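You operate a simulated robot arm through the tools that you are given. There is no shell and no other tool.

You are at the controls of a simulated robot arm. One attempt, no reset.

Task
Gauge the bore of the tube marked JOB 5 and fit the ring of that size.
Fine: put the bore gauge back where it stood; leave the other tube and rings.

It is judged by the outcome, as a careful person would: the job done as asked, and still so three seconds after it is handed in. It fails if anything else is knocked over, pushed out of place, dropped, spilled or broken.

Robot
A 6-joint arm with a two-finger gripper, fixed in place. Base frame: the origin is on the floor under the middle of its stand, x ahead of it, y to its left, z up; the work surface is at about z = 86. Lengths are in cm, angles in rad, forces in N, time in s.
It reaches about 157.2 cm from its shoulder. Its first joint turns from -2.897 to 2.897 rad. Payload 2.45 kg.
The tool frame sits at the grasp point between the pads (the TCP): z along the fingers, y along the line on which they close. The tips reach 2 cm beyond it. The gripper opens to 14 cm; its body begins 16.8 cm behind the TCP.
Orientation is that of the tool frame in the base frame, as a unit quaternion [x, y, z, w]. With the fingers straight down and closing along the base's y, the tool's x points along the base's -x, its y along +y and its z along -z.

Tools
- The arm moves only by the tool drive_tool. Its argument "rows" is a list of rows, each a list of 7 numbers: the gripper command, from -1 (shut) to 1 (fully open), values between in proportion, then the shift along the base's x, y, z in units of 100 mm (1.0 is 100 mm), then the turn, a rotation vector about the base's x, y, z in units of 90 degrees (1.0 is 90 degrees). In form: [[hand, tx, ty, tz, rx, ry, rz], ...]. A call has 1 to 20 rows; each row is the pose to reach, as a shift and turn from the pose commanded when the call began. A call with a number of a shift or a turn outside -1 to 1 is refused whole. Rows are played at 5 a second. More than 5 cm and 0.15 rad between two rows, or a gripper value outside its range, and nothing of the call is played. A pose out of reach is approached as far as the arm can. The call stops where the force on the tool passes 40 N (or 10 N more than at its start, if that is more) or the arm is blocked; 0.2 s more then pass. Each finger travels about 4.5 cm/s and halts on what it meets, pressing with about 32 N; the grip force reading is that of the motor and also rises with nothing between the fingers. The clock runs only during rows and for 0.2 s after the last one: add rows that repeat a pose to give the fingers time. It gives the time, the measured TCP pose, the force on the tool (base axes), the opening and the grip force at its end, in the units of the frame above (readings bear some noise), with the torque about the TCP (base axes, N m) and any sound that the robot's microphone picked up, and new pictures: "show" is both (left out), scene, wrist or none.
- Cameras (640 x 400 px; columns grow to the right, rows downward): "scene" is fixed at [39.76, -50.04, 145.18]; the picture's right is [0.87, -0.50, 0.00], its down [-0.23, -0.41, -0.88] and it looks along [0.44, 0.77, -0.47] (base axes); focal length 319 px, centre (320, 200). "wrist" rides on the gripper at [7.8, 1.1, -20.9] in the tool frame; the picture's right is [-0.14, 0.99, 0.00], its down [-0.92, -0.13, -0.37] and it looks along [-0.36, -0.05, 0.93] (tool axes); focal length 280 px, centre (320, 200). There is no depth. A picture from a camera that has moved, and an enlarged one, comes with that camera's place and axes in the base frame and with its lens.
- enlarge(camera, box): a new picture of the part [left, top, right, bottom] of that camera's present view, enlarged. The clock stands still meanwhile.
- sign_off(): hands the job in; it is judged then, once.

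Places have to be worked out from the pictures, the camera data and where the tool is seen. Open the gripper and draw the arm clear of the work before you hand the job in, unless the task says otherwise.

The tools are called as a command line: name --pt "numbers of a row" for each row, then --argument value for the rest, lists and objects as JSON in quotes. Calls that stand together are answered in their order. drive_tool: Moves the arm, as the interface text tells. Its arguments: {"type":"object","properties":{"rows":{"type":"array","items":{"type":"array","items":{"type":"number"}}},"show":{"type":"string","enum":["both","scene","wrist","none"]}},"required":["rows"]} The other tools are called the same way: enlarge (camera, box) takes an enlarged picture of a part of a camera's view; sign_off () hands the job in.

At the start:

```text
time: 0.0
tool_pos: [61.08, 25.16, 127.8]
orientation: [-0.001, 1.0, 0.001, 0.0]
force: [0.3, 1.1, 0.1]
torque: [0.03, -0.03, 0.0]
grip_width: 13.96
finger_force: 0.0
```

scene: 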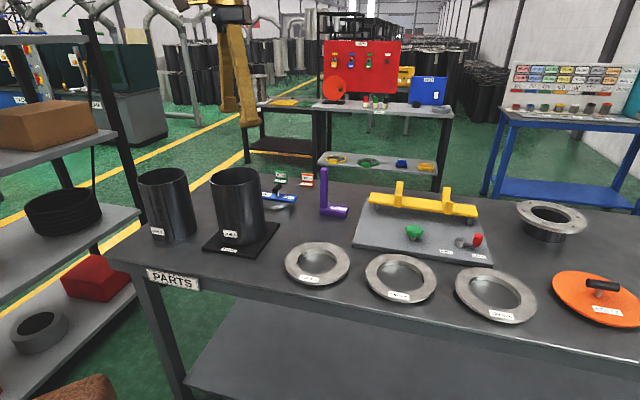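
wrist: 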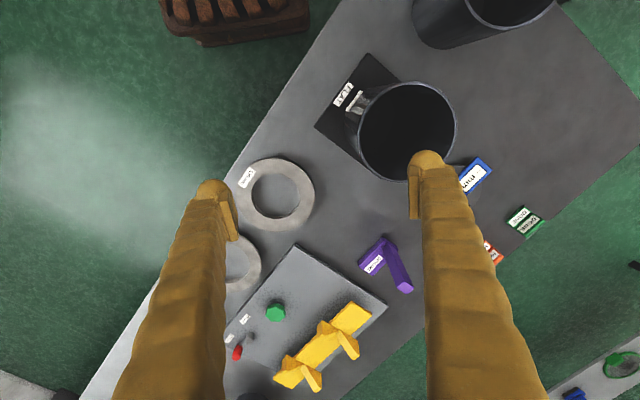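

I start by looking closely at the labels and items on the bench before moving anything.

enlarge --camera "scene" --box '[120, 150, 280, 250]'

enlarge --camera "scene" --box '[250, 160, 370, 235]'

enlarge --camera "scene" --box '[280, 230, 440, 330]'

enlarge --camera "scene" --box '[440, 190, 640, 330]'

enlarge --camera "scene" --box '[350, 170, 510, 270]'

enlarge --camera "wrist" --box '[320, 60, 560, 210]'

enlarge --camera "wrist" --box '[220, 150, 420, 275]'

```text
4.00 times, centred on (200, 200) of scene
camera zoom: at [39.76, -50.04, 145.18], right [0.87, -0.5, 0.0], down [-0.23, -0.41, -0.88], along [0.44, 0.77, -0.47], focal length 1275 px, centre (800, 200)
```

zoom: 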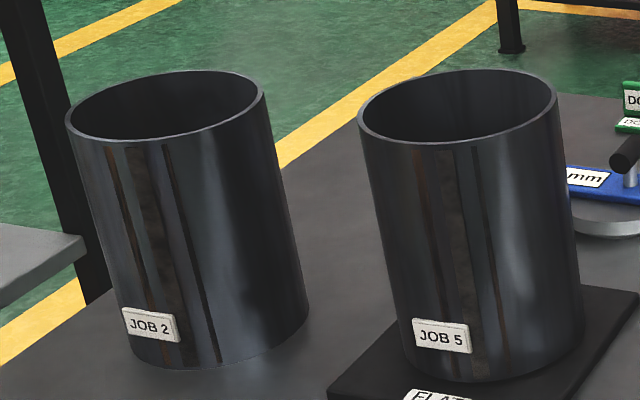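

```text
5.33 times, centred on (310, 198) of scene
camera zoom: at [39.76, -50.04, 145.18], right [0.87, -0.5, 0.0], down [-0.23, -0.41, -0.88], along [0.44, 0.77, -0.47], focal length 1699 px, centre (373, 213)
```

zoom: 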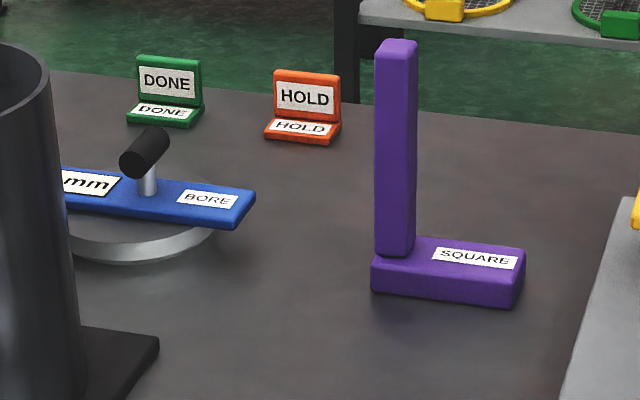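

```text
4.00 times, centred on (360, 280) of scene
camera zoom: at [39.76, -50.04, 145.18], right [0.87, -0.5, 0.0], down [-0.23, -0.41, -0.88], along [0.44, 0.77, -0.47], focal length 1275 px, centre (160, -120)
```

zoom: 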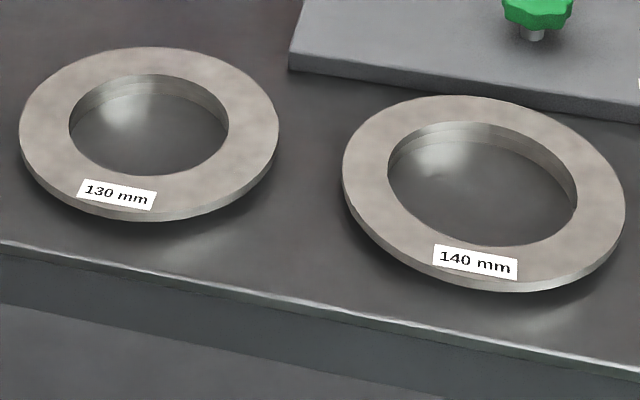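

```text
2.86 times, centred on (540, 260) of scene
camera zoom: at [39.76, -50.04, 145.18], right [0.87, -0.5, 0.0], down [-0.23, -0.41, -0.88], along [0.44, 0.77, -0.47], focal length 910 px, centre (-309, 29)
```

zoom: 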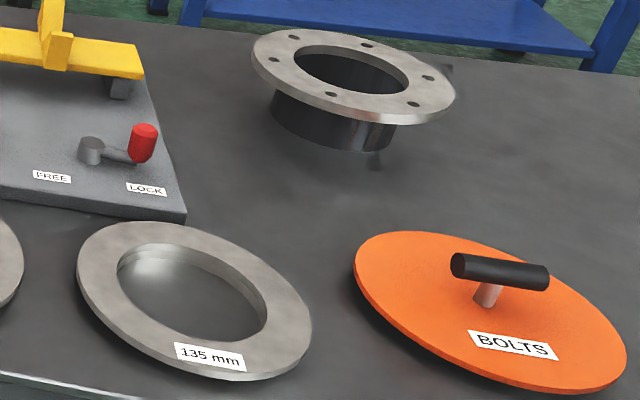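

```text
4.00 times, centred on (430, 220) of scene
camera zoom: at [39.76, -50.04, 145.18], right [0.87, -0.5, 0.0], down [-0.23, -0.41, -0.88], along [0.44, 0.77, -0.47], focal length 1275 px, centre (-120, 120)
```

zoom: 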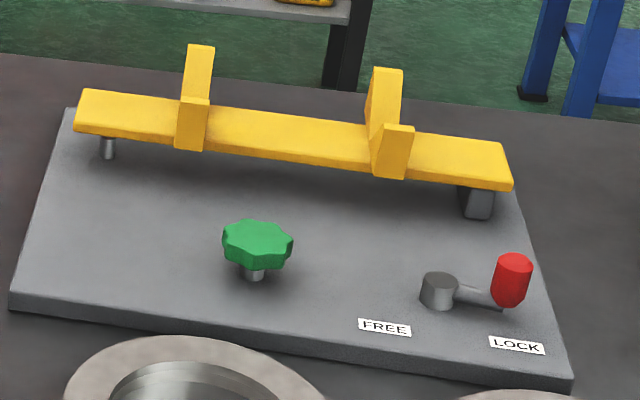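

```text
2.67 times, centred on (440, 135) of wrist
camera zoom: at [53.18, 26.23, 148.68], right [0.14, 0.99, 0.0], down [0.92, -0.13, 0.37], along [0.36, -0.05, -0.93], focal length 748 px, centre (0, 373)
```

zoom: 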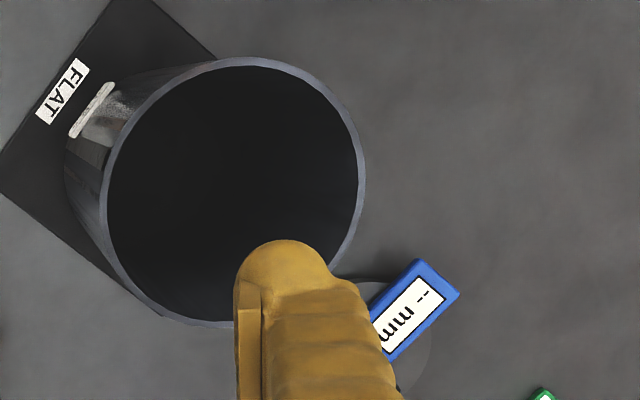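

```text
3.20 times, centred on (320, 212) of wrist
camera zoom: at [53.18, 26.23, 148.68], right [0.14, 0.99, 0.0], down [0.92, -0.13, 0.37], along [0.36, -0.05, -0.93], focal length 897 px, centre (320, 160)
```

zoom: 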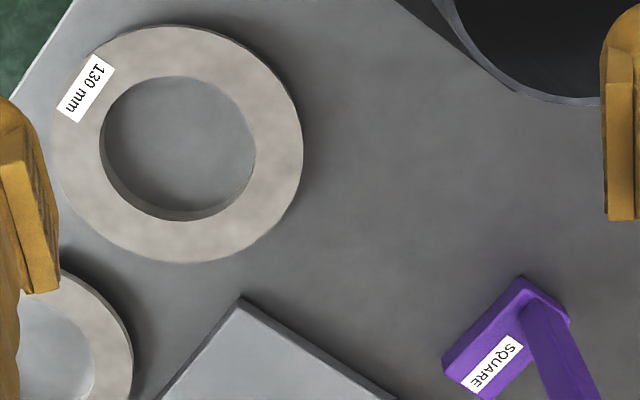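

The tubes read JOB 2 and JOB 5 (the latter on the FLAT plate), rings are 130, 140 and 135 mm, and the blue bore gauge ("-- mm") stands behind JOB 5 around (80, 54). I move over at height to look at the gauge from above.

drive_tool --pt "1 0.25 0.25 0 0 0 0" --pt "1 0.5 0.5 0 0 0 0" --pt "1 0.75 0.75 0 0 0 0" --pt "1 1 1 0 0 0 0" --pt "1 1 1 0 0 0 0" --show "both"

```text
time: 1.2
tool_pos: [70.93, 35.28, 127.56]
orientation: [0.001, 1.0, 0.0, 0.0]
force: [-0.3, 0.2, -0.8]
torque: [0.01, -0.02, -0.02]
grip_width: 14.03
finger_force: 0.1
camera wrist: at [63.14, 36.32, 148.42], right [0.14, 0.99, 0.0], down [0.92, -0.13, 0.37], along [0.37, -0.05, -0.93], focal length 280 px, centre (320, 200)
```

scene: 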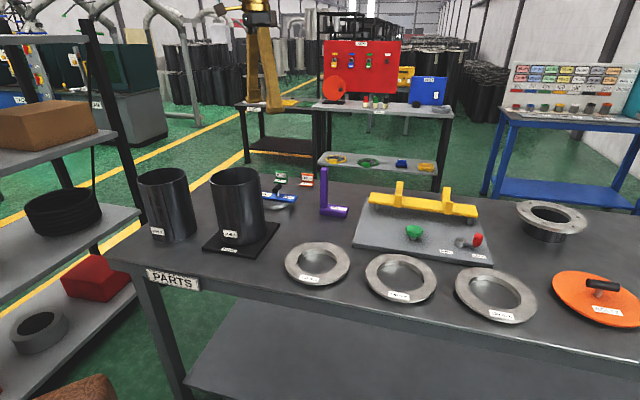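
wrist: 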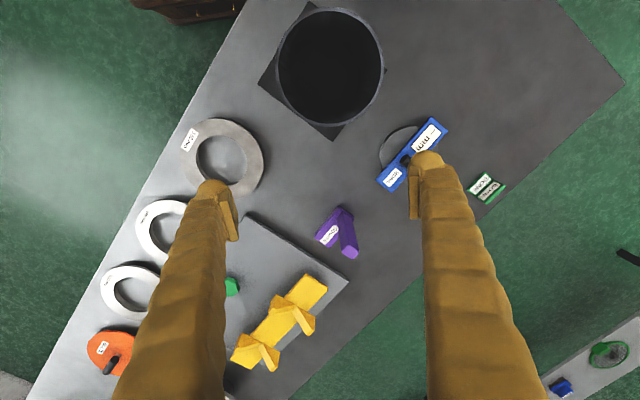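

The gauge is half-hidden by the left finger. I shift further +y so it sits between the fingers in view.

drive_tool --pt "1 0 0.4 0 0 0 0" --pt "1 0 0.8 0 0 0 0" --pt "1 0 1 0 0 0 0" --pt "1 0 1 0 0 0 0" --show "wrist"

enlarge --camera "wrist" --box '[220, 60, 460, 210]'

```text
time: 2.2
tool_pos: [70.87, 45.34, 127.49]
orientation: [-0.001, 1.0, 0.001, 0.001]
force: [0.0, 0.2, -0.4]
torque: [0.01, 0.01, -0.01]
grip_width: 14.03
finger_force: 0.2
camera wrist: at [63.12, 46.38, 148.36], right [0.14, 0.99, 0.0], down [0.92, -0.13, 0.37], along [0.37, -0.05, -0.93], focal length 280 px, centre (320, 200)
```

wrist: 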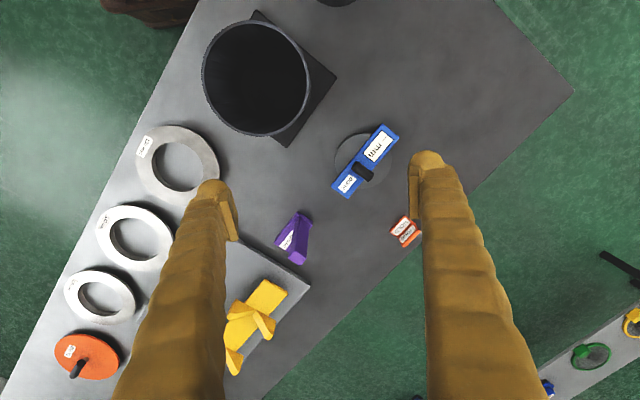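

```text
2.67 times, centred on (340, 135) of wrist
camera zoom: at [63.12, 46.38, 148.36], right [0.14, 0.99, 0.0], down [0.92, -0.13, 0.37], along [0.37, -0.05, -0.93], focal length 748 px, centre (267, 373)
```

zoom: 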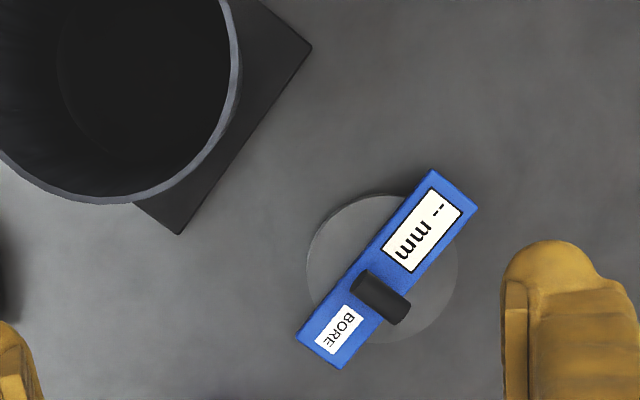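

The gauge's bar lies at about 45° (mid near (79.3, 53.8), top z≈89.4, ~16.7 cm long) with a disc of about 12.3 cm under it and a T-handle near (80.1, 52.9, 92.3). I turn the tool 45° and move over the handle at height for a closer look.

drive_tool --pt "1 0.1 0.08 0 0 0 0.07" --pt "1 0.25 0.2 0 0 0 0.14" --pt "1 0.4 0.32 0 0 0 0.21" --pt "1 0.55 0.44 0 0 0 0.28" --pt "1 0.7 0.56 0 0 0 0.35" --pt "0.5 0.85 0.68 -0.2 0 0 0.42" --pt "0 0.92 0.75 -0.5 0 0 0.49" --pt "-0.14 0.92 0.75 -0.8 0 0 0.5" --pt "-0.14 0.92 0.75 -1 0 0 0.5" --pt "-0.14 0.92 0.75 -1 0 0 0.5" --show "both"

enlarge --camera "wrist" --box '[200, 80, 440, 230]'

```text
time: 4.4
tool_pos: [80.12, 52.74, 117.98]
orientation: [-0.383, 0.924, 0.0, 0.0]
force: [-0.2, -0.7, 0.7]
torque: [0.01, -0.02, 0.0]
grip_width: 6.01
finger_force: 0.1
camera wrist: at [73.82, 47.89, 138.79], right [-0.6, 0.8, 0.0], down [0.74, 0.56, 0.37], along [0.29, 0.22, -0.93], focal length 280 px, centre (320, 200)
```

scene: 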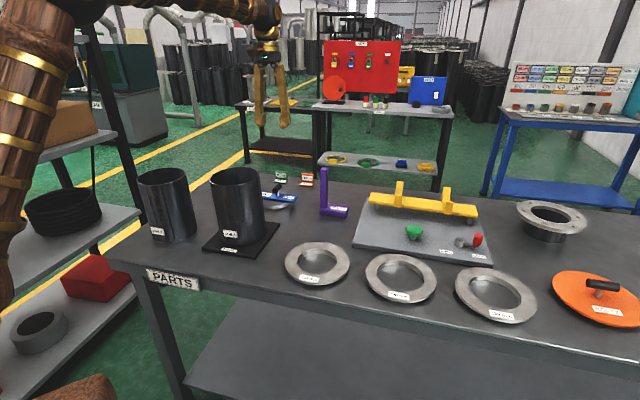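
wrist: 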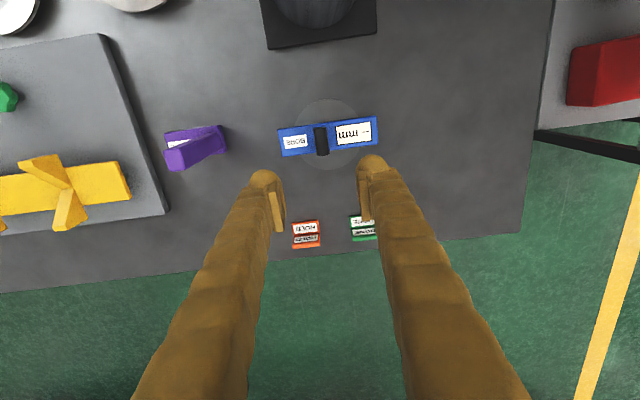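

```text
2.67 times, centred on (320, 155) of wrist
camera zoom: at [73.82, 47.89, 138.79], right [-0.6, 0.8, 0.0], down [0.74, 0.56, 0.37], along [0.29, 0.22, -0.93], focal length 748 px, centre (320, 320)
```

zoom: 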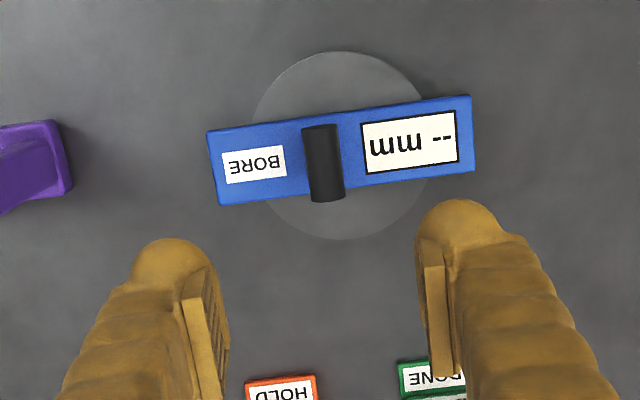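

The handle sits right beneath the TCP and the closing axis is along the bar. I descend in stages with a 6 cm opening, checking the view before the last bit.

drive_tool --pt "-0.14 0 0 -0.3 0 0 0" --pt "-0.14 0 0 -0.6 0 0 0" --pt "-0.14 0 0 -0.9 0 0 0" --pt "-0.14 0 0 -1 0 0 0" --show "none"

drive_tool --pt "-0.14 0 0 -0.3 0 0 0" --pt "-0.14 0 0 -0.6 0 0 0" --pt "-0.14 0 0 -0.9 0 0 0" --pt "-0.14 0 0 -1 0 0 0" --pt "-0.14 0 0 -1 0 0 0" --show "both"

enlarge --camera "wrist" --box '[200, 100, 440, 250]'

enlarge --camera "scene" --box '[220, 130, 340, 205]'

```text
time: 5.4
tool_pos: [80.35, 52.74, 107.79]
orientation: [-0.384, 0.923, -0.001, 0.0]
force: [0.3, 0.6, 0.5]
torque: [0.0, -0.02, 0.0]
grip_width: 6.01
finger_force: 0.1
```

```text
time: 6.6
tool_pos: [80.2, 52.85, 98.02]
orientation: [-0.384, 0.923, -0.001, 0.001]
force: [0.1, -0.3, 0.5]
torque: [-0.02, 0.01, 0.01]
grip_width: 6.01
finger_force: 0.0
camera wrist: at [74.04, 48.05, 118.81], right [-0.6, 0.8, 0.0], down [0.74, 0.56, 0.37], along [0.29, 0.22, -0.93], focal length 280 px, centre (320, 200)
```

scene: 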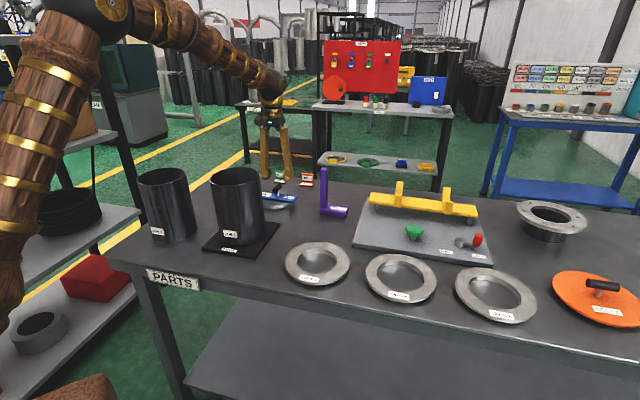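
wrist: 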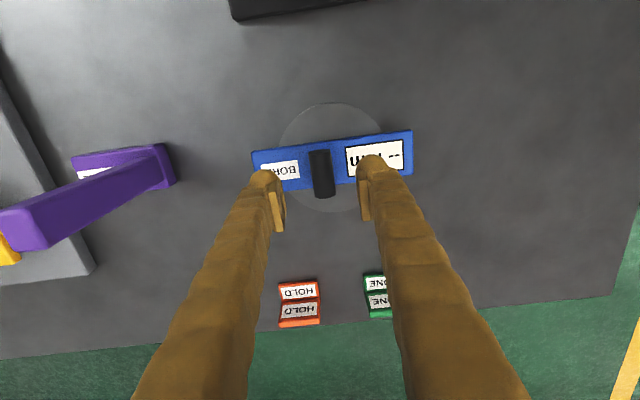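

```text
2.67 times, centred on (320, 175) of wrist
camera zoom: at [74.04, 48.05, 118.81], right [-0.6, 0.8, 0.0], down [0.74, 0.56, 0.37], along [0.29, 0.22, -0.93], focal length 748 px, centre (320, 267)
```

zoom: 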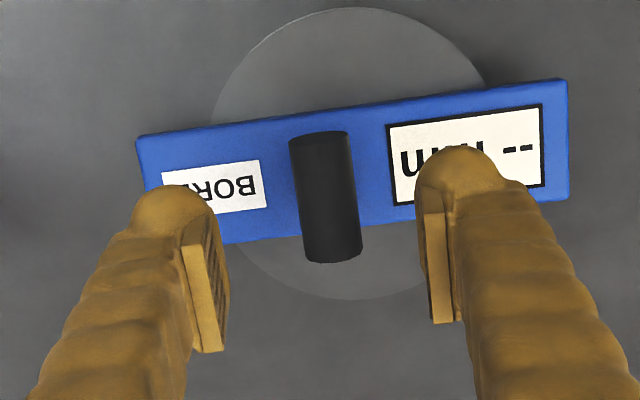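

```text
5.33 times, centred on (280, 168) of scene
camera zoom: at [39.76, -50.04, 145.18], right [0.87, -0.5, 0.0], down [-0.23, -0.41, -0.88], along [0.44, 0.77, -0.47], focal length 1699 px, centre (533, 373)
```

zoom: 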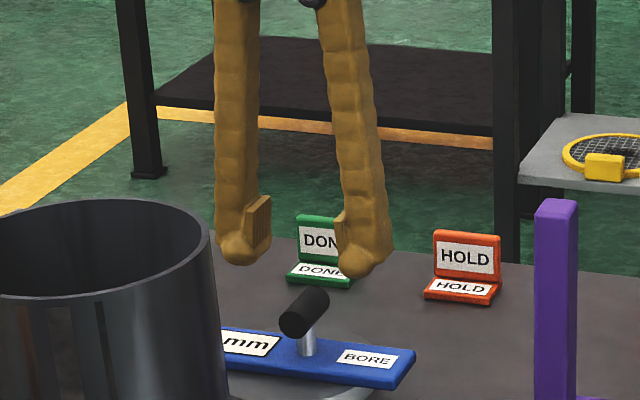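

Fingers straddle the handle evenly and the bar's top is confirmed near z 89.5. I lower to z≈92.4 and close on the handle.

drive_tool --pt "-0.14 -0.01 -0.005 -0.2 0 0 0" --pt "-0.14 -0.015 -0.005 -0.4 0 0 0" --pt "-0.14 -0.015 -0.005 -0.5 0 0 0" --pt "-0.14 -0.015 -0.005 -0.56 0 0 0" --pt "-0.14 -0.015 -0.005 -0.56 0 0 0" --show "both"

enlarge --camera "wrist" --box '[200, 100, 440, 250]'

enlarge --camera "scene" --box '[220, 140, 340, 215]'

```text
time: 7.8
tool_pos: [79.9, 52.73, 92.14]
orientation: [-0.383, 0.924, 0.0, 0.0]
force: [-0.2, -0.2, -0.3]
torque: [-0.03, -0.01, -0.01]
grip_width: 5.99
finger_force: 0.1
camera wrist: at [73.6, 47.9, 112.99], right [-0.6, 0.8, 0.0], down [0.74, 0.56, 0.37], along [0.29, 0.22, -0.93], focal length 280 px, centre (320, 200)
```

scene: 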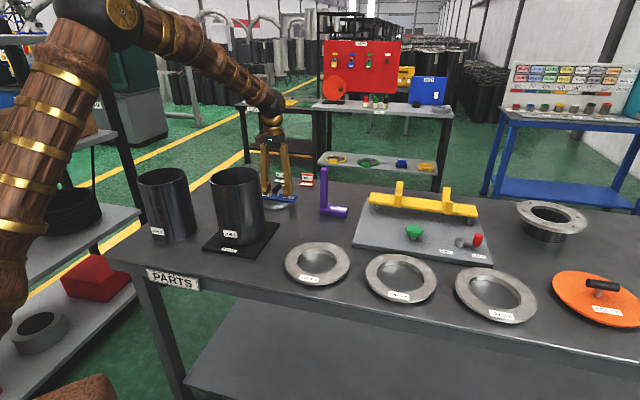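
wrist: 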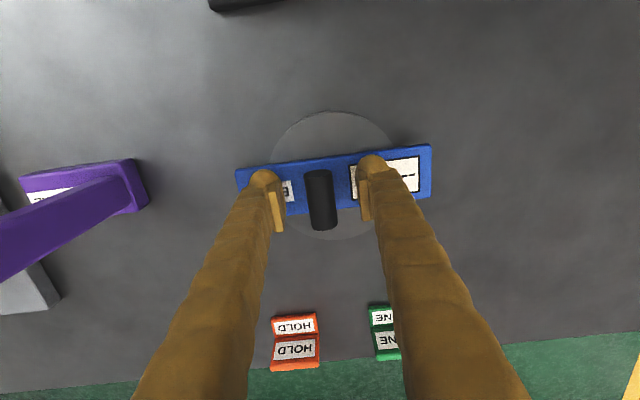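

```text
2.67 times, centred on (320, 175) of wrist
camera zoom: at [73.6, 47.9, 112.99], right [-0.6, 0.8, 0.0], down [0.74, 0.56, 0.37], along [0.29, 0.22, -0.93], focal length 748 px, centre (320, 267)
```

zoom: 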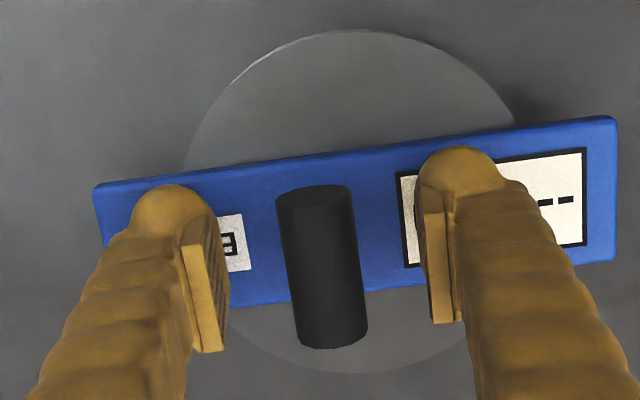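

```text
5.33 times, centred on (280, 178) of scene
camera zoom: at [39.76, -50.04, 145.18], right [0.87, -0.5, 0.0], down [-0.23, -0.41, -0.88], along [0.44, 0.77, -0.47], focal length 1699 px, centre (533, 320)
```

zoom: 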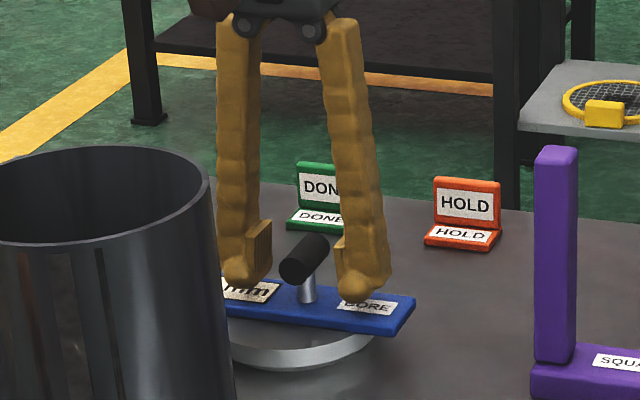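

Tips are just above the bar and either side of the handle. I close the gripper on it in place.

drive_tool --pt "-1 0 0 0 0 0 0" --pt "-1 0 0 0 0 0 0" --pt "-1 0 0 0 0 0 0" --pt "-1 0 0 0 0 0 0" --pt "-1 0 0 0 0 0 0" --show "both"

enlarge --camera "wrist" --box '[200, 100, 440, 250]'

```text
time: 9.0
tool_pos: [79.85, 52.74, 91.95]
orientation: [-0.384, 0.923, 0.0, 0.0]
force: [0.1, -0.7, -0.2]
torque: [-0.01, -0.01, -0.01]
grip_width: 1.76
finger_force: 31.6
camera wrist: at [73.6, 47.91, 113.0], right [-0.6, 0.8, 0.0], down [0.74, 0.56, 0.37], along [0.29, 0.22, -0.93], focal length 280 px, centre (320, 200)
```

scene: 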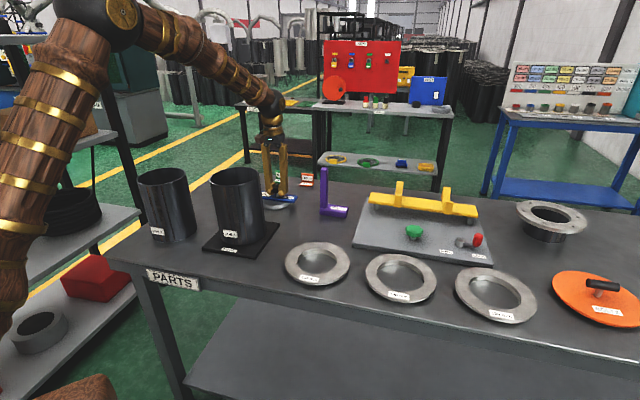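
wrist: 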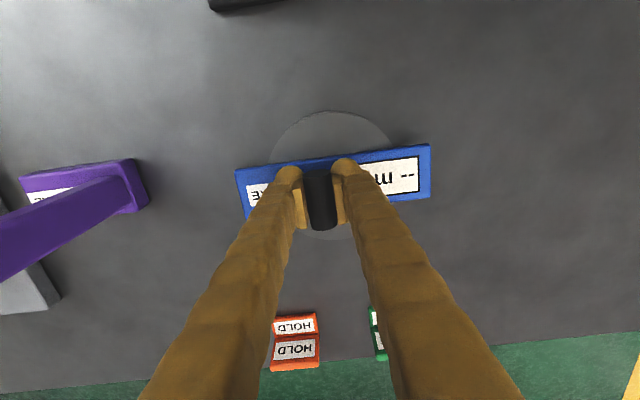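

```text
2.67 times, centred on (320, 175) of wrist
camera zoom: at [73.6, 47.91, 113.0], right [-0.6, 0.8, 0.0], down [0.74, 0.56, 0.37], along [0.29, 0.22, -0.93], focal length 748 px, centre (320, 267)
```

zoom: 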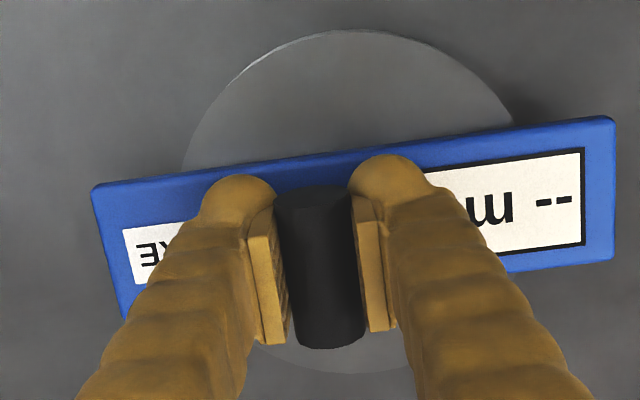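

The gauge is gripped (1.76 cm, 31.6 N) and hasn't shifted. I lift it straight up a little and check that it hangs level and what comes along with it.

drive_tool --pt "-1 0 0 0.05 0 0 0" --pt "-1 0 0 0.1 0 0 0" --pt "-1 0 0 0.2 0 0 0" --pt "-1 0 0 0.4 0 0 0" --pt "-1 0 0 0.6 0 0 0" --pt "-1 0 0 0.8 0 0 0" --pt "-1 0 0 1 0 0 0" --pt "-1 0 0 1 0 0 0" --show "both"

enlarge --camera "scene" --box '[200, 130, 360, 230]'

enlarge --camera "wrist" --box '[200, 100, 440, 250]'

```text
time: 10.8
tool_pos: [80.07, 52.61, 102.25]
orientation: [-0.384, 0.923, 0.0, 0.001]
force: [0.3, -0.2, -4.0]
torque: [-0.05, 0.0, 0.03]
grip_width: 1.78
finger_force: 31.8
camera wrist: at [73.82, 47.84, 123.04], right [-0.6, 0.8, 0.0], down [0.74, 0.56, 0.37], along [0.29, 0.22, -0.93], focal length 280 px, centre (320, 200)
```

scene: 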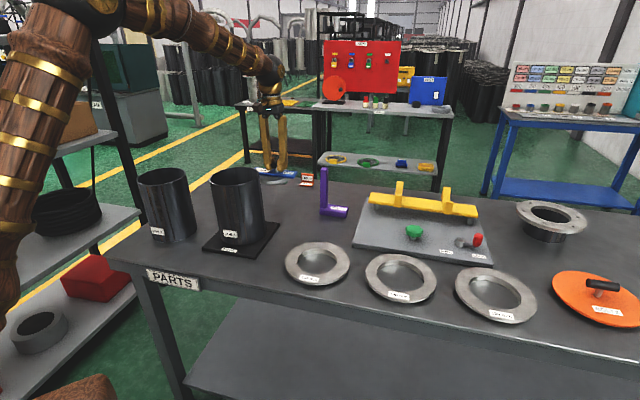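
wrist: 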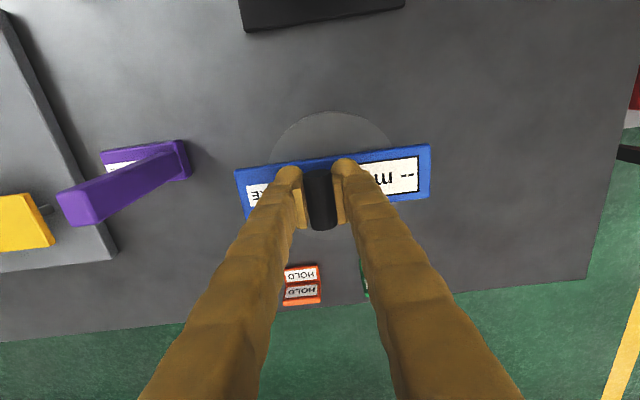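

```text
4.00 times, centred on (280, 180) of scene
camera zoom: at [39.76, -50.04, 145.18], right [0.87, -0.5, 0.0], down [-0.23, -0.41, -0.88], along [0.44, 0.77, -0.47], focal length 1275 px, centre (480, 280)
```

zoom: 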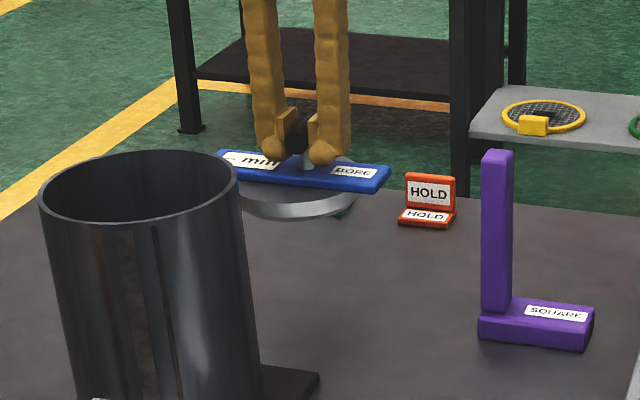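

```text
2.67 times, centred on (320, 175) of wrist
camera zoom: at [73.82, 47.84, 123.04], right [-0.6, 0.8, 0.0], down [0.74, 0.56, 0.37], along [0.29, 0.22, -0.93], focal length 748 px, centre (320, 267)
```

zoom: 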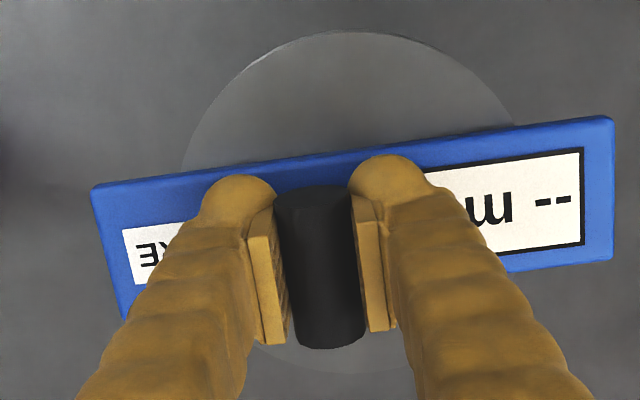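

The disc is part of the gauge and it hangs level; I place the disc centre about 1.2 cm from the TCP toward the display end. JOB 5's rim centre works out near (61.05, 38.1), rim z≈107, so I lift clear above the rim first and then carry across.

drive_tool --pt "-1 0 0 0.2 0 0 0" --pt "-1 0 0 0.5 0 0 0" --pt "-1 0 0 0.8 0 0 0" --pt "-1 0 0 1 0 0 0" --show "none"

drive_tool --pt "-1 0 0 0.2 0 0 0" --pt "-1 0 0 0.5 0 0 0" --pt "-1 -0.15 -0.13 0.6 0 0 0" --pt "-1 -0.35 -0.3 0.6 0 0 0" --pt "-1 -0.55 -0.47 0.6 0 0 0" --pt "-1 -0.75 -0.64 0.6 0 0 0" --pt "-1 -0.9 -0.77 0.6 0 0 0" --show "none"

drive_tool --pt "-1 -0.2 -0.17 0 0 0 0" --pt "-1 -0.4 -0.34 0 0 0 0" --pt "-1 -0.6 -0.51 0 0 0 0" --pt "-1 -0.8 -0.68 0 0 0 0" --pt "-1 -0.91 -0.77 0 0 0 0" --pt "-1 -0.91 -0.77 0 0 0 0" --show "both"

enlarge --camera "wrist" --box '[200, 80, 440, 230]'

enlarge --camera "scene" --box '[160, 110, 320, 210]'

```text
time: 11.8
tool_pos: [79.84, 52.47, 112.19]
orientation: [-0.383, 0.924, 0.001, -0.001]
force: [0.2, 0.4, -4.3]
torque: [-0.06, -0.03, -0.02]
grip_width: 1.77
finger_force: 31.9
```

```text
time: 13.4
tool_pos: [71.05, 44.79, 118.18]
orientation: [-0.383, 0.924, 0.0, 0.0]
force: [0.6, 1.2, -4.9]
torque: [-0.05, 0.0, -0.02]
grip_width: 1.74
finger_force: 32.1
```

```text
time: 14.8
tool_pos: [61.9, 37.03, 118.09]
orientation: [-0.384, 0.924, -0.001, 0.0]
force: [-0.3, 0.9, -3.2]
torque: [-0.04, -0.05, 0.0]
grip_width: 1.78
finger_force: 32.1
camera wrist: at [55.69, 32.25, 138.97], right [-0.6, 0.8, 0.0], down [0.74, 0.56, 0.37], along [0.29, 0.22, -0.93], focal length 280 px, centre (320, 200)
```

scene: 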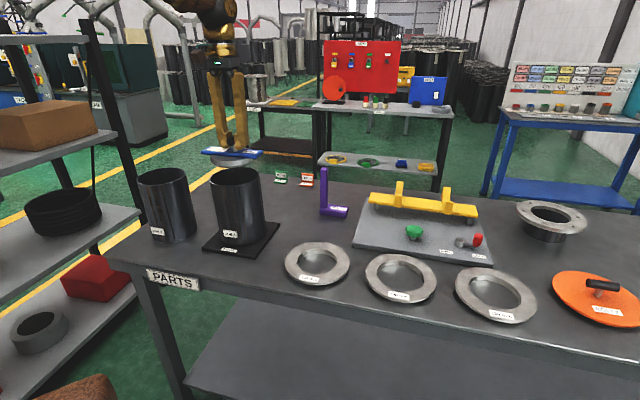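
wrist: 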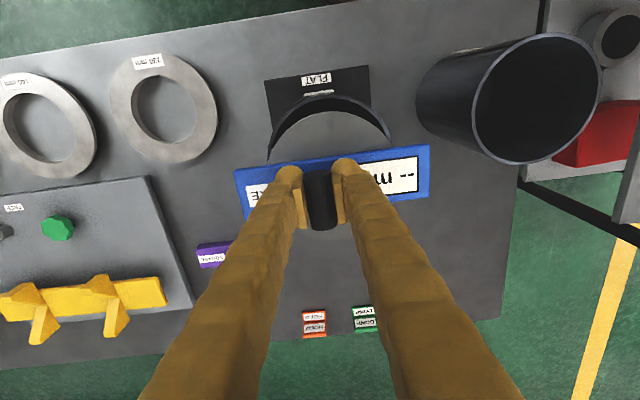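

```text
2.67 times, centred on (320, 155) of wrist
camera zoom: at [55.69, 32.25, 138.97], right [-0.6, 0.8, 0.0], down [0.74, 0.56, 0.37], along [0.29, 0.22, -0.93], focal length 748 px, centre (320, 320)
```

zoom: 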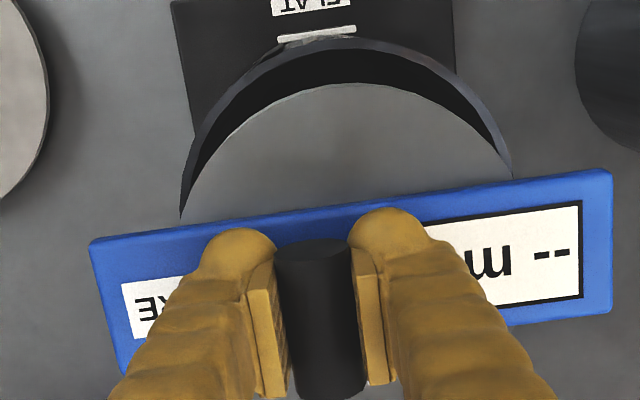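

```text
4.00 times, centred on (240, 160) of scene
camera zoom: at [39.76, -50.04, 145.18], right [0.87, -0.5, 0.0], down [-0.23, -0.41, -0.88], along [0.44, 0.77, -0.47], focal length 1275 px, centre (640, 360)
```

zoom: 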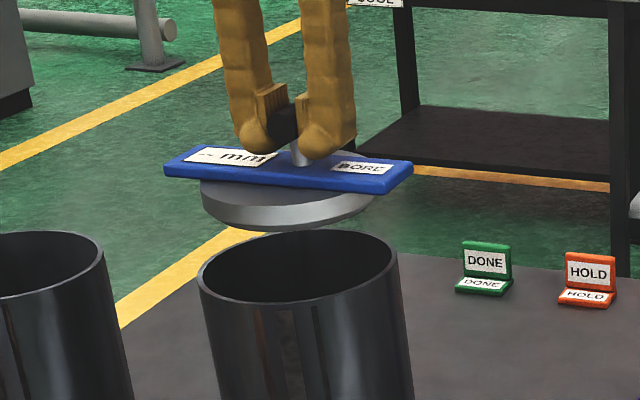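

The disc is nearly over the bore; comparing the wrist view, I shift by (-0.15, -0.1) and lower to just above the rim to check again.

drive_tool --pt "-1 -0.015 -0.01 -0.1 0 0 0" --pt "-1 -0.015 -0.01 -0.2 0 0 0" --pt "-1 -0.015 -0.01 -0.3 0 0 0" --pt "-1 -0.015 -0.01 -0.33 0 0 0" --pt "-1 -0.015 -0.01 -0.33 0 0 0" --show "both"

enlarge --camera "wrist" --box '[200, 80, 440, 230]'

enlarge --camera "scene" --box '[180, 130, 300, 205]'

```text
time: 16.0
tool_pos: [61.67, 37.12, 114.84]
orientation: [-0.384, 0.923, 0.0, 0.001]
force: [-0.3, -0.1, -4.4]
torque: [-0.08, -0.03, -0.02]
grip_width: 1.76
finger_force: 31.6
camera wrist: at [55.52, 32.3, 135.73], right [-0.6, 0.8, 0.0], down [0.74, 0.56, 0.37], along [0.29, 0.22, -0.93], focal length 280 px, centre (320, 200)
```

scene: 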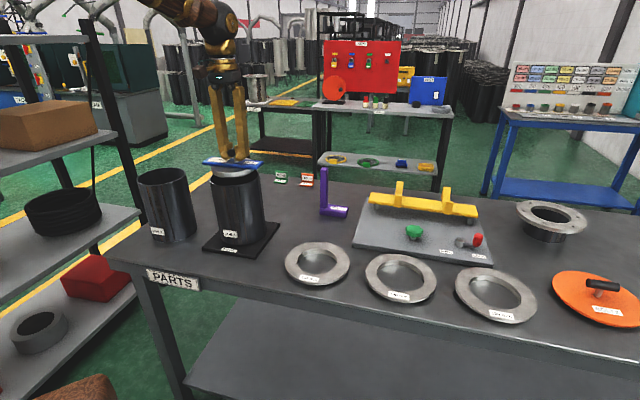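
wrist: 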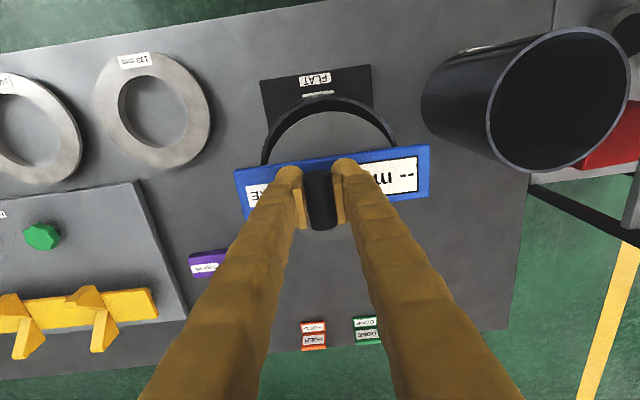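

```text
2.67 times, centred on (320, 155) of wrist
camera zoom: at [55.52, 32.3, 135.73], right [-0.6, 0.8, 0.0], down [0.74, 0.56, 0.37], along [0.29, 0.22, -0.93], focal length 748 px, centre (320, 320)
```

zoom: 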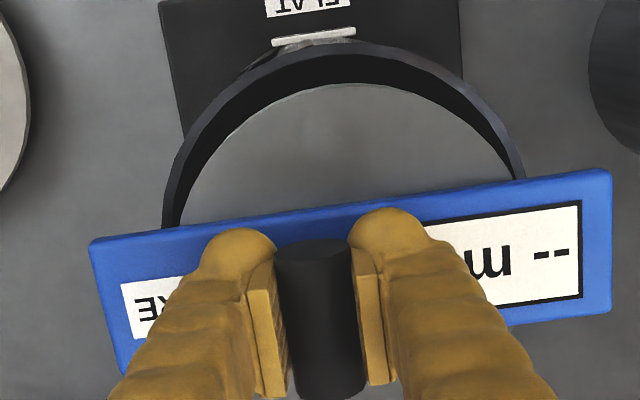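

```text
5.33 times, centred on (240, 168) of scene
camera zoom: at [39.76, -50.04, 145.18], right [0.87, -0.5, 0.0], down [-0.23, -0.41, -0.88], along [0.44, 0.77, -0.47], focal length 1699 px, centre (747, 373)
```

zoom: 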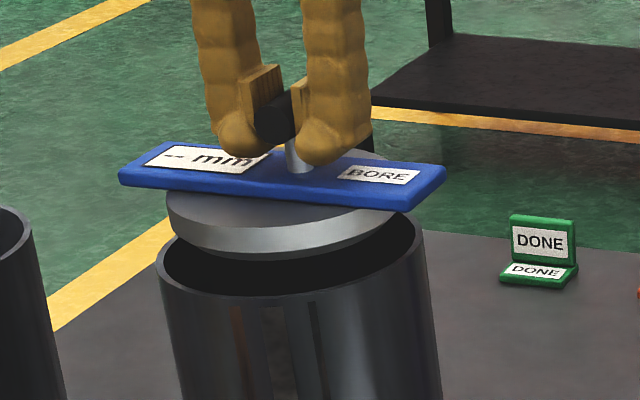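

The disc is close to concentric, slightly off by ~2 mm; I correct by (+0.1, -0.2) and lower until the disc just enters the bore.

drive_tool --pt "-1 0.01 -0.02 0 0 0 0" --pt "-1 0.01 -0.02 -0.06 0 0 0" --pt "-1 0.01 -0.02 -0.12 0 0 0" --pt "-1 0.01 -0.02 -0.18 0 0 0" --pt "-1 0.01 -0.02 -0.24 0 0 0" --pt "-1 0.01 -0.02 -0.24 0 0 0" --show "both"

enlarge --camera "wrist" --box '[200, 80, 440, 230]'

enlarge --camera "scene" --box '[180, 130, 300, 205]'

```text
time: 17.4
tool_pos: [61.86, 36.95, 112.49]
orientation: [-0.382, 0.924, 0.0, 0.0]
force: [0.8, 0.1, -4.0]
torque: [-0.05, -0.03, 0.0]
grip_width: 1.74
finger_force: 31.8
camera wrist: at [55.59, 32.17, 133.4], right [-0.6, 0.8, 0.0], down [0.74, 0.56, 0.37], along [0.29, 0.22, -0.93], focal length 280 px, centre (320, 200)
```

scene: 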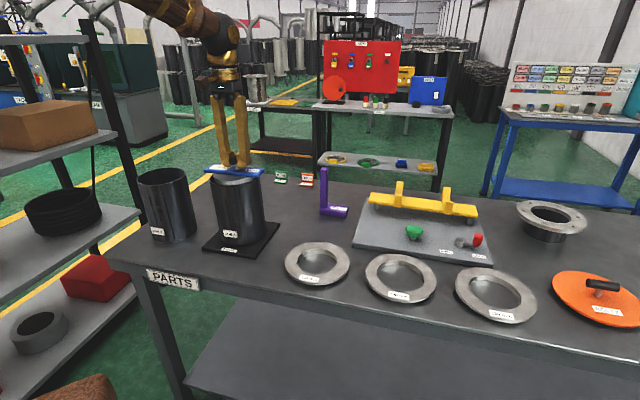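
wrist: 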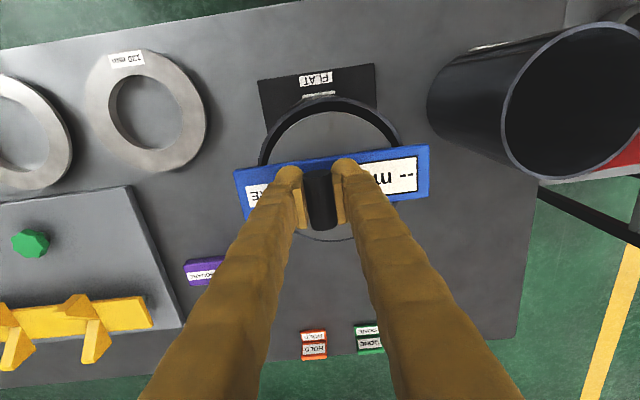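

```text
2.67 times, centred on (320, 155) of wrist
camera zoom: at [55.59, 32.17, 133.4], right [-0.6, 0.8, 0.0], down [0.74, 0.56, 0.37], along [0.29, 0.22, -0.93], focal length 748 px, centre (320, 320)
```

zoom: 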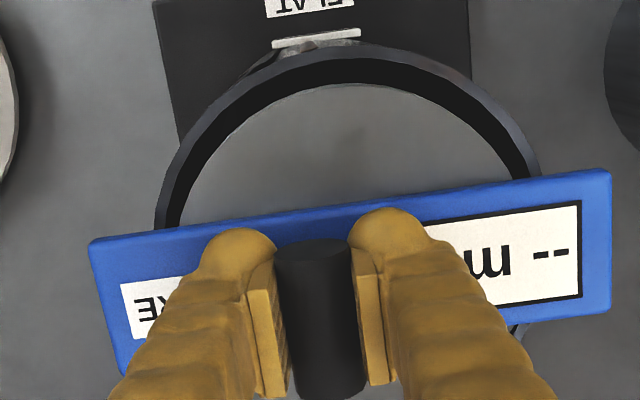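

```text
5.33 times, centred on (240, 168) of scene
camera zoom: at [39.76, -50.04, 145.18], right [0.87, -0.5, 0.0], down [-0.23, -0.41, -0.88], along [0.44, 0.77, -0.47], focal length 1699 px, centre (747, 373)
```

zoom: 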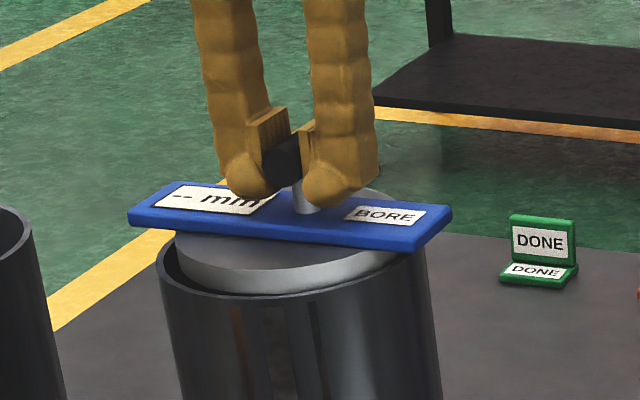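

The disc is entering the bore cleanly. I keep lowering in small steps toward the bar seating on the rim (expected TCP z≈110.7), watching the force.

drive_tool --pt "-1 0.01 -0.005 -0.04 0 0 0" --pt "-1 0.01 -0.005 -0.08 0 0 0" --pt "-1 0.01 -0.005 -0.12 0 0 0" --pt "-1 0.01 -0.005 -0.14 0 0 0" --pt "-1 0.01 -0.005 -0.14 0 0 0" --show "both"

enlarge --camera "wrist" --box '[200, 80, 440, 230]'

enlarge --camera "scene" --box '[180, 130, 300, 205]'

```text
time: 18.6
tool_pos: [61.86, 36.91, 111.11]
orientation: [-0.384, 0.923, 0.0, 0.001]
force: [-6.4, 8.8, 27.5]
torque: [0.06, -0.08, 0.02]
grip_width: 1.73
finger_force: 32.4
camera wrist: at [55.65, 32.11, 132.08], right [-0.6, 0.8, 0.0], down [0.74, 0.56, 0.37], along [0.29, 0.22, -0.93], focal length 280 px, centre (320, 200)
```

scene: 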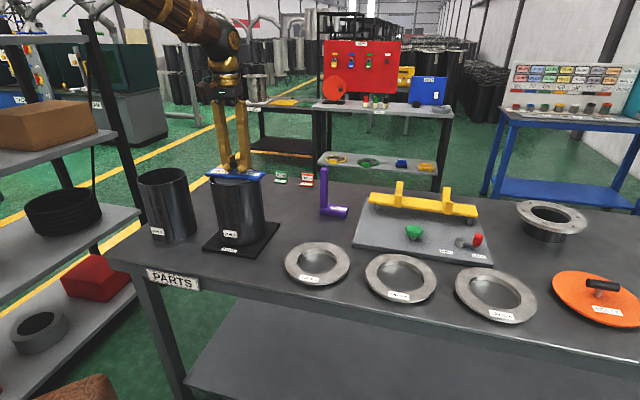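
wrist: 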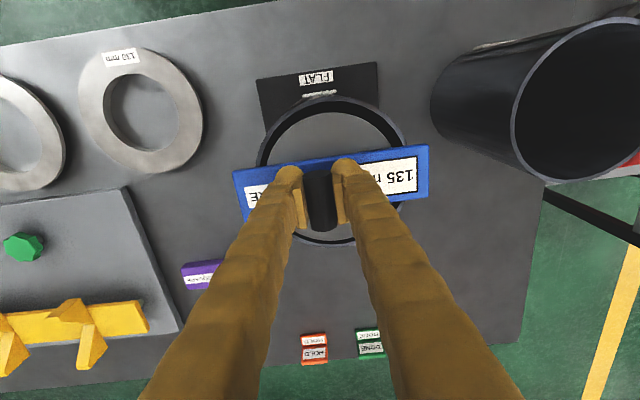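

```text
2.67 times, centred on (320, 155) of wrist
camera zoom: at [55.65, 32.11, 132.08], right [-0.6, 0.8, 0.0], down [0.74, 0.56, 0.37], along [0.29, 0.22, -0.93], focal length 748 px, centre (320, 320)
```

zoom: 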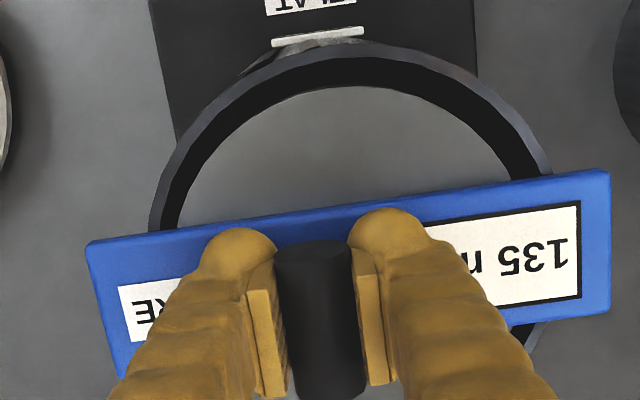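

```text
5.33 times, centred on (240, 168) of scene
camera zoom: at [39.76, -50.04, 145.18], right [0.87, -0.5, 0.0], down [-0.23, -0.41, -0.88], along [0.44, 0.77, -0.47], focal length 1699 px, centre (747, 373)
```

zoom: 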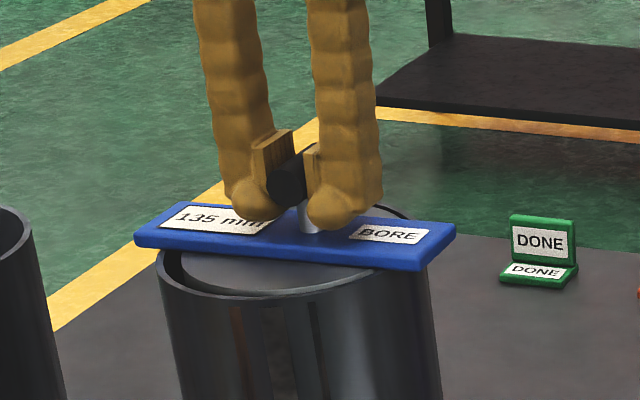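

The gauge reads 135 mm with the bar seated on the rim. I lift it straight out, then carry it back along the same path.

drive_tool --pt "-1 0 0 0.04 0 0 0" --pt "-1 0 0 0.1 0 0 0" --pt "-1 0 0 0.2 0 0 0" --pt "-1 0 0 0.35 0 0 0" --pt "-1 0 0 0.5 0 0 0" --pt "-1 0 0 0.65 0 0 0" --pt "-1 0 0 0.71 0 0 0" --pt "-1 0 0 0.71 0 0 0" --show "both"

enlarge --camera "wrist" --box '[200, 80, 440, 230]'

```text
time: 20.4
tool_pos: [62.03, 36.86, 118.19]
orientation: [-0.383, 0.924, 0.0, 0.0]
force: [0.6, 0.2, -4.1]
torque: [-0.02, -0.02, -0.01]
grip_width: 1.73
finger_force: 32.0
camera wrist: at [55.76, 32.09, 139.18], right [-0.6, 0.8, 0.0], down [0.74, 0.56, 0.37], along [0.29, 0.22, -0.93], focal length 280 px, centre (320, 200)
```

scene: 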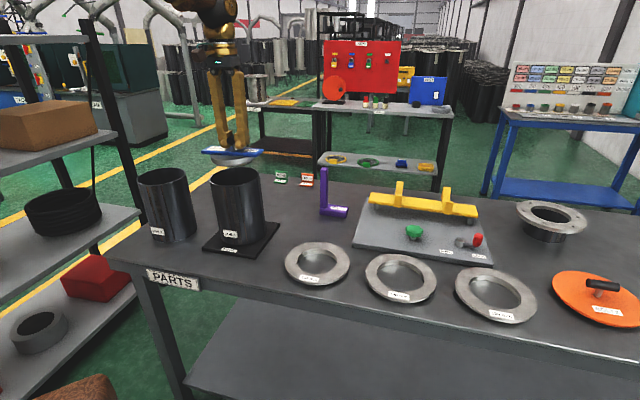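
wrist: 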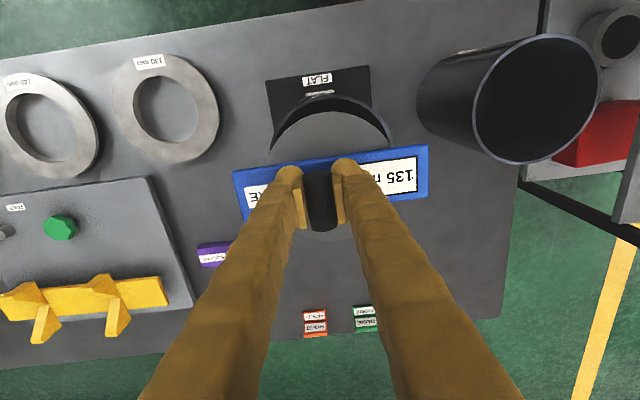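

```text
2.67 times, centred on (320, 155) of wrist
camera zoom: at [55.76, 32.09, 139.18], right [-0.6, 0.8, 0.0], down [0.74, 0.56, 0.37], along [0.29, 0.22, -0.93], focal length 748 px, centre (320, 320)
```

zoom: 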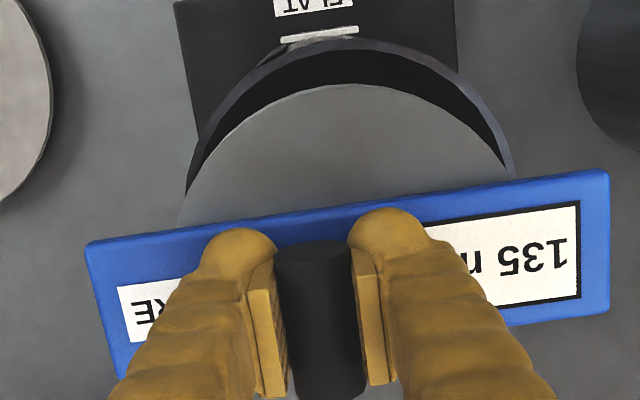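

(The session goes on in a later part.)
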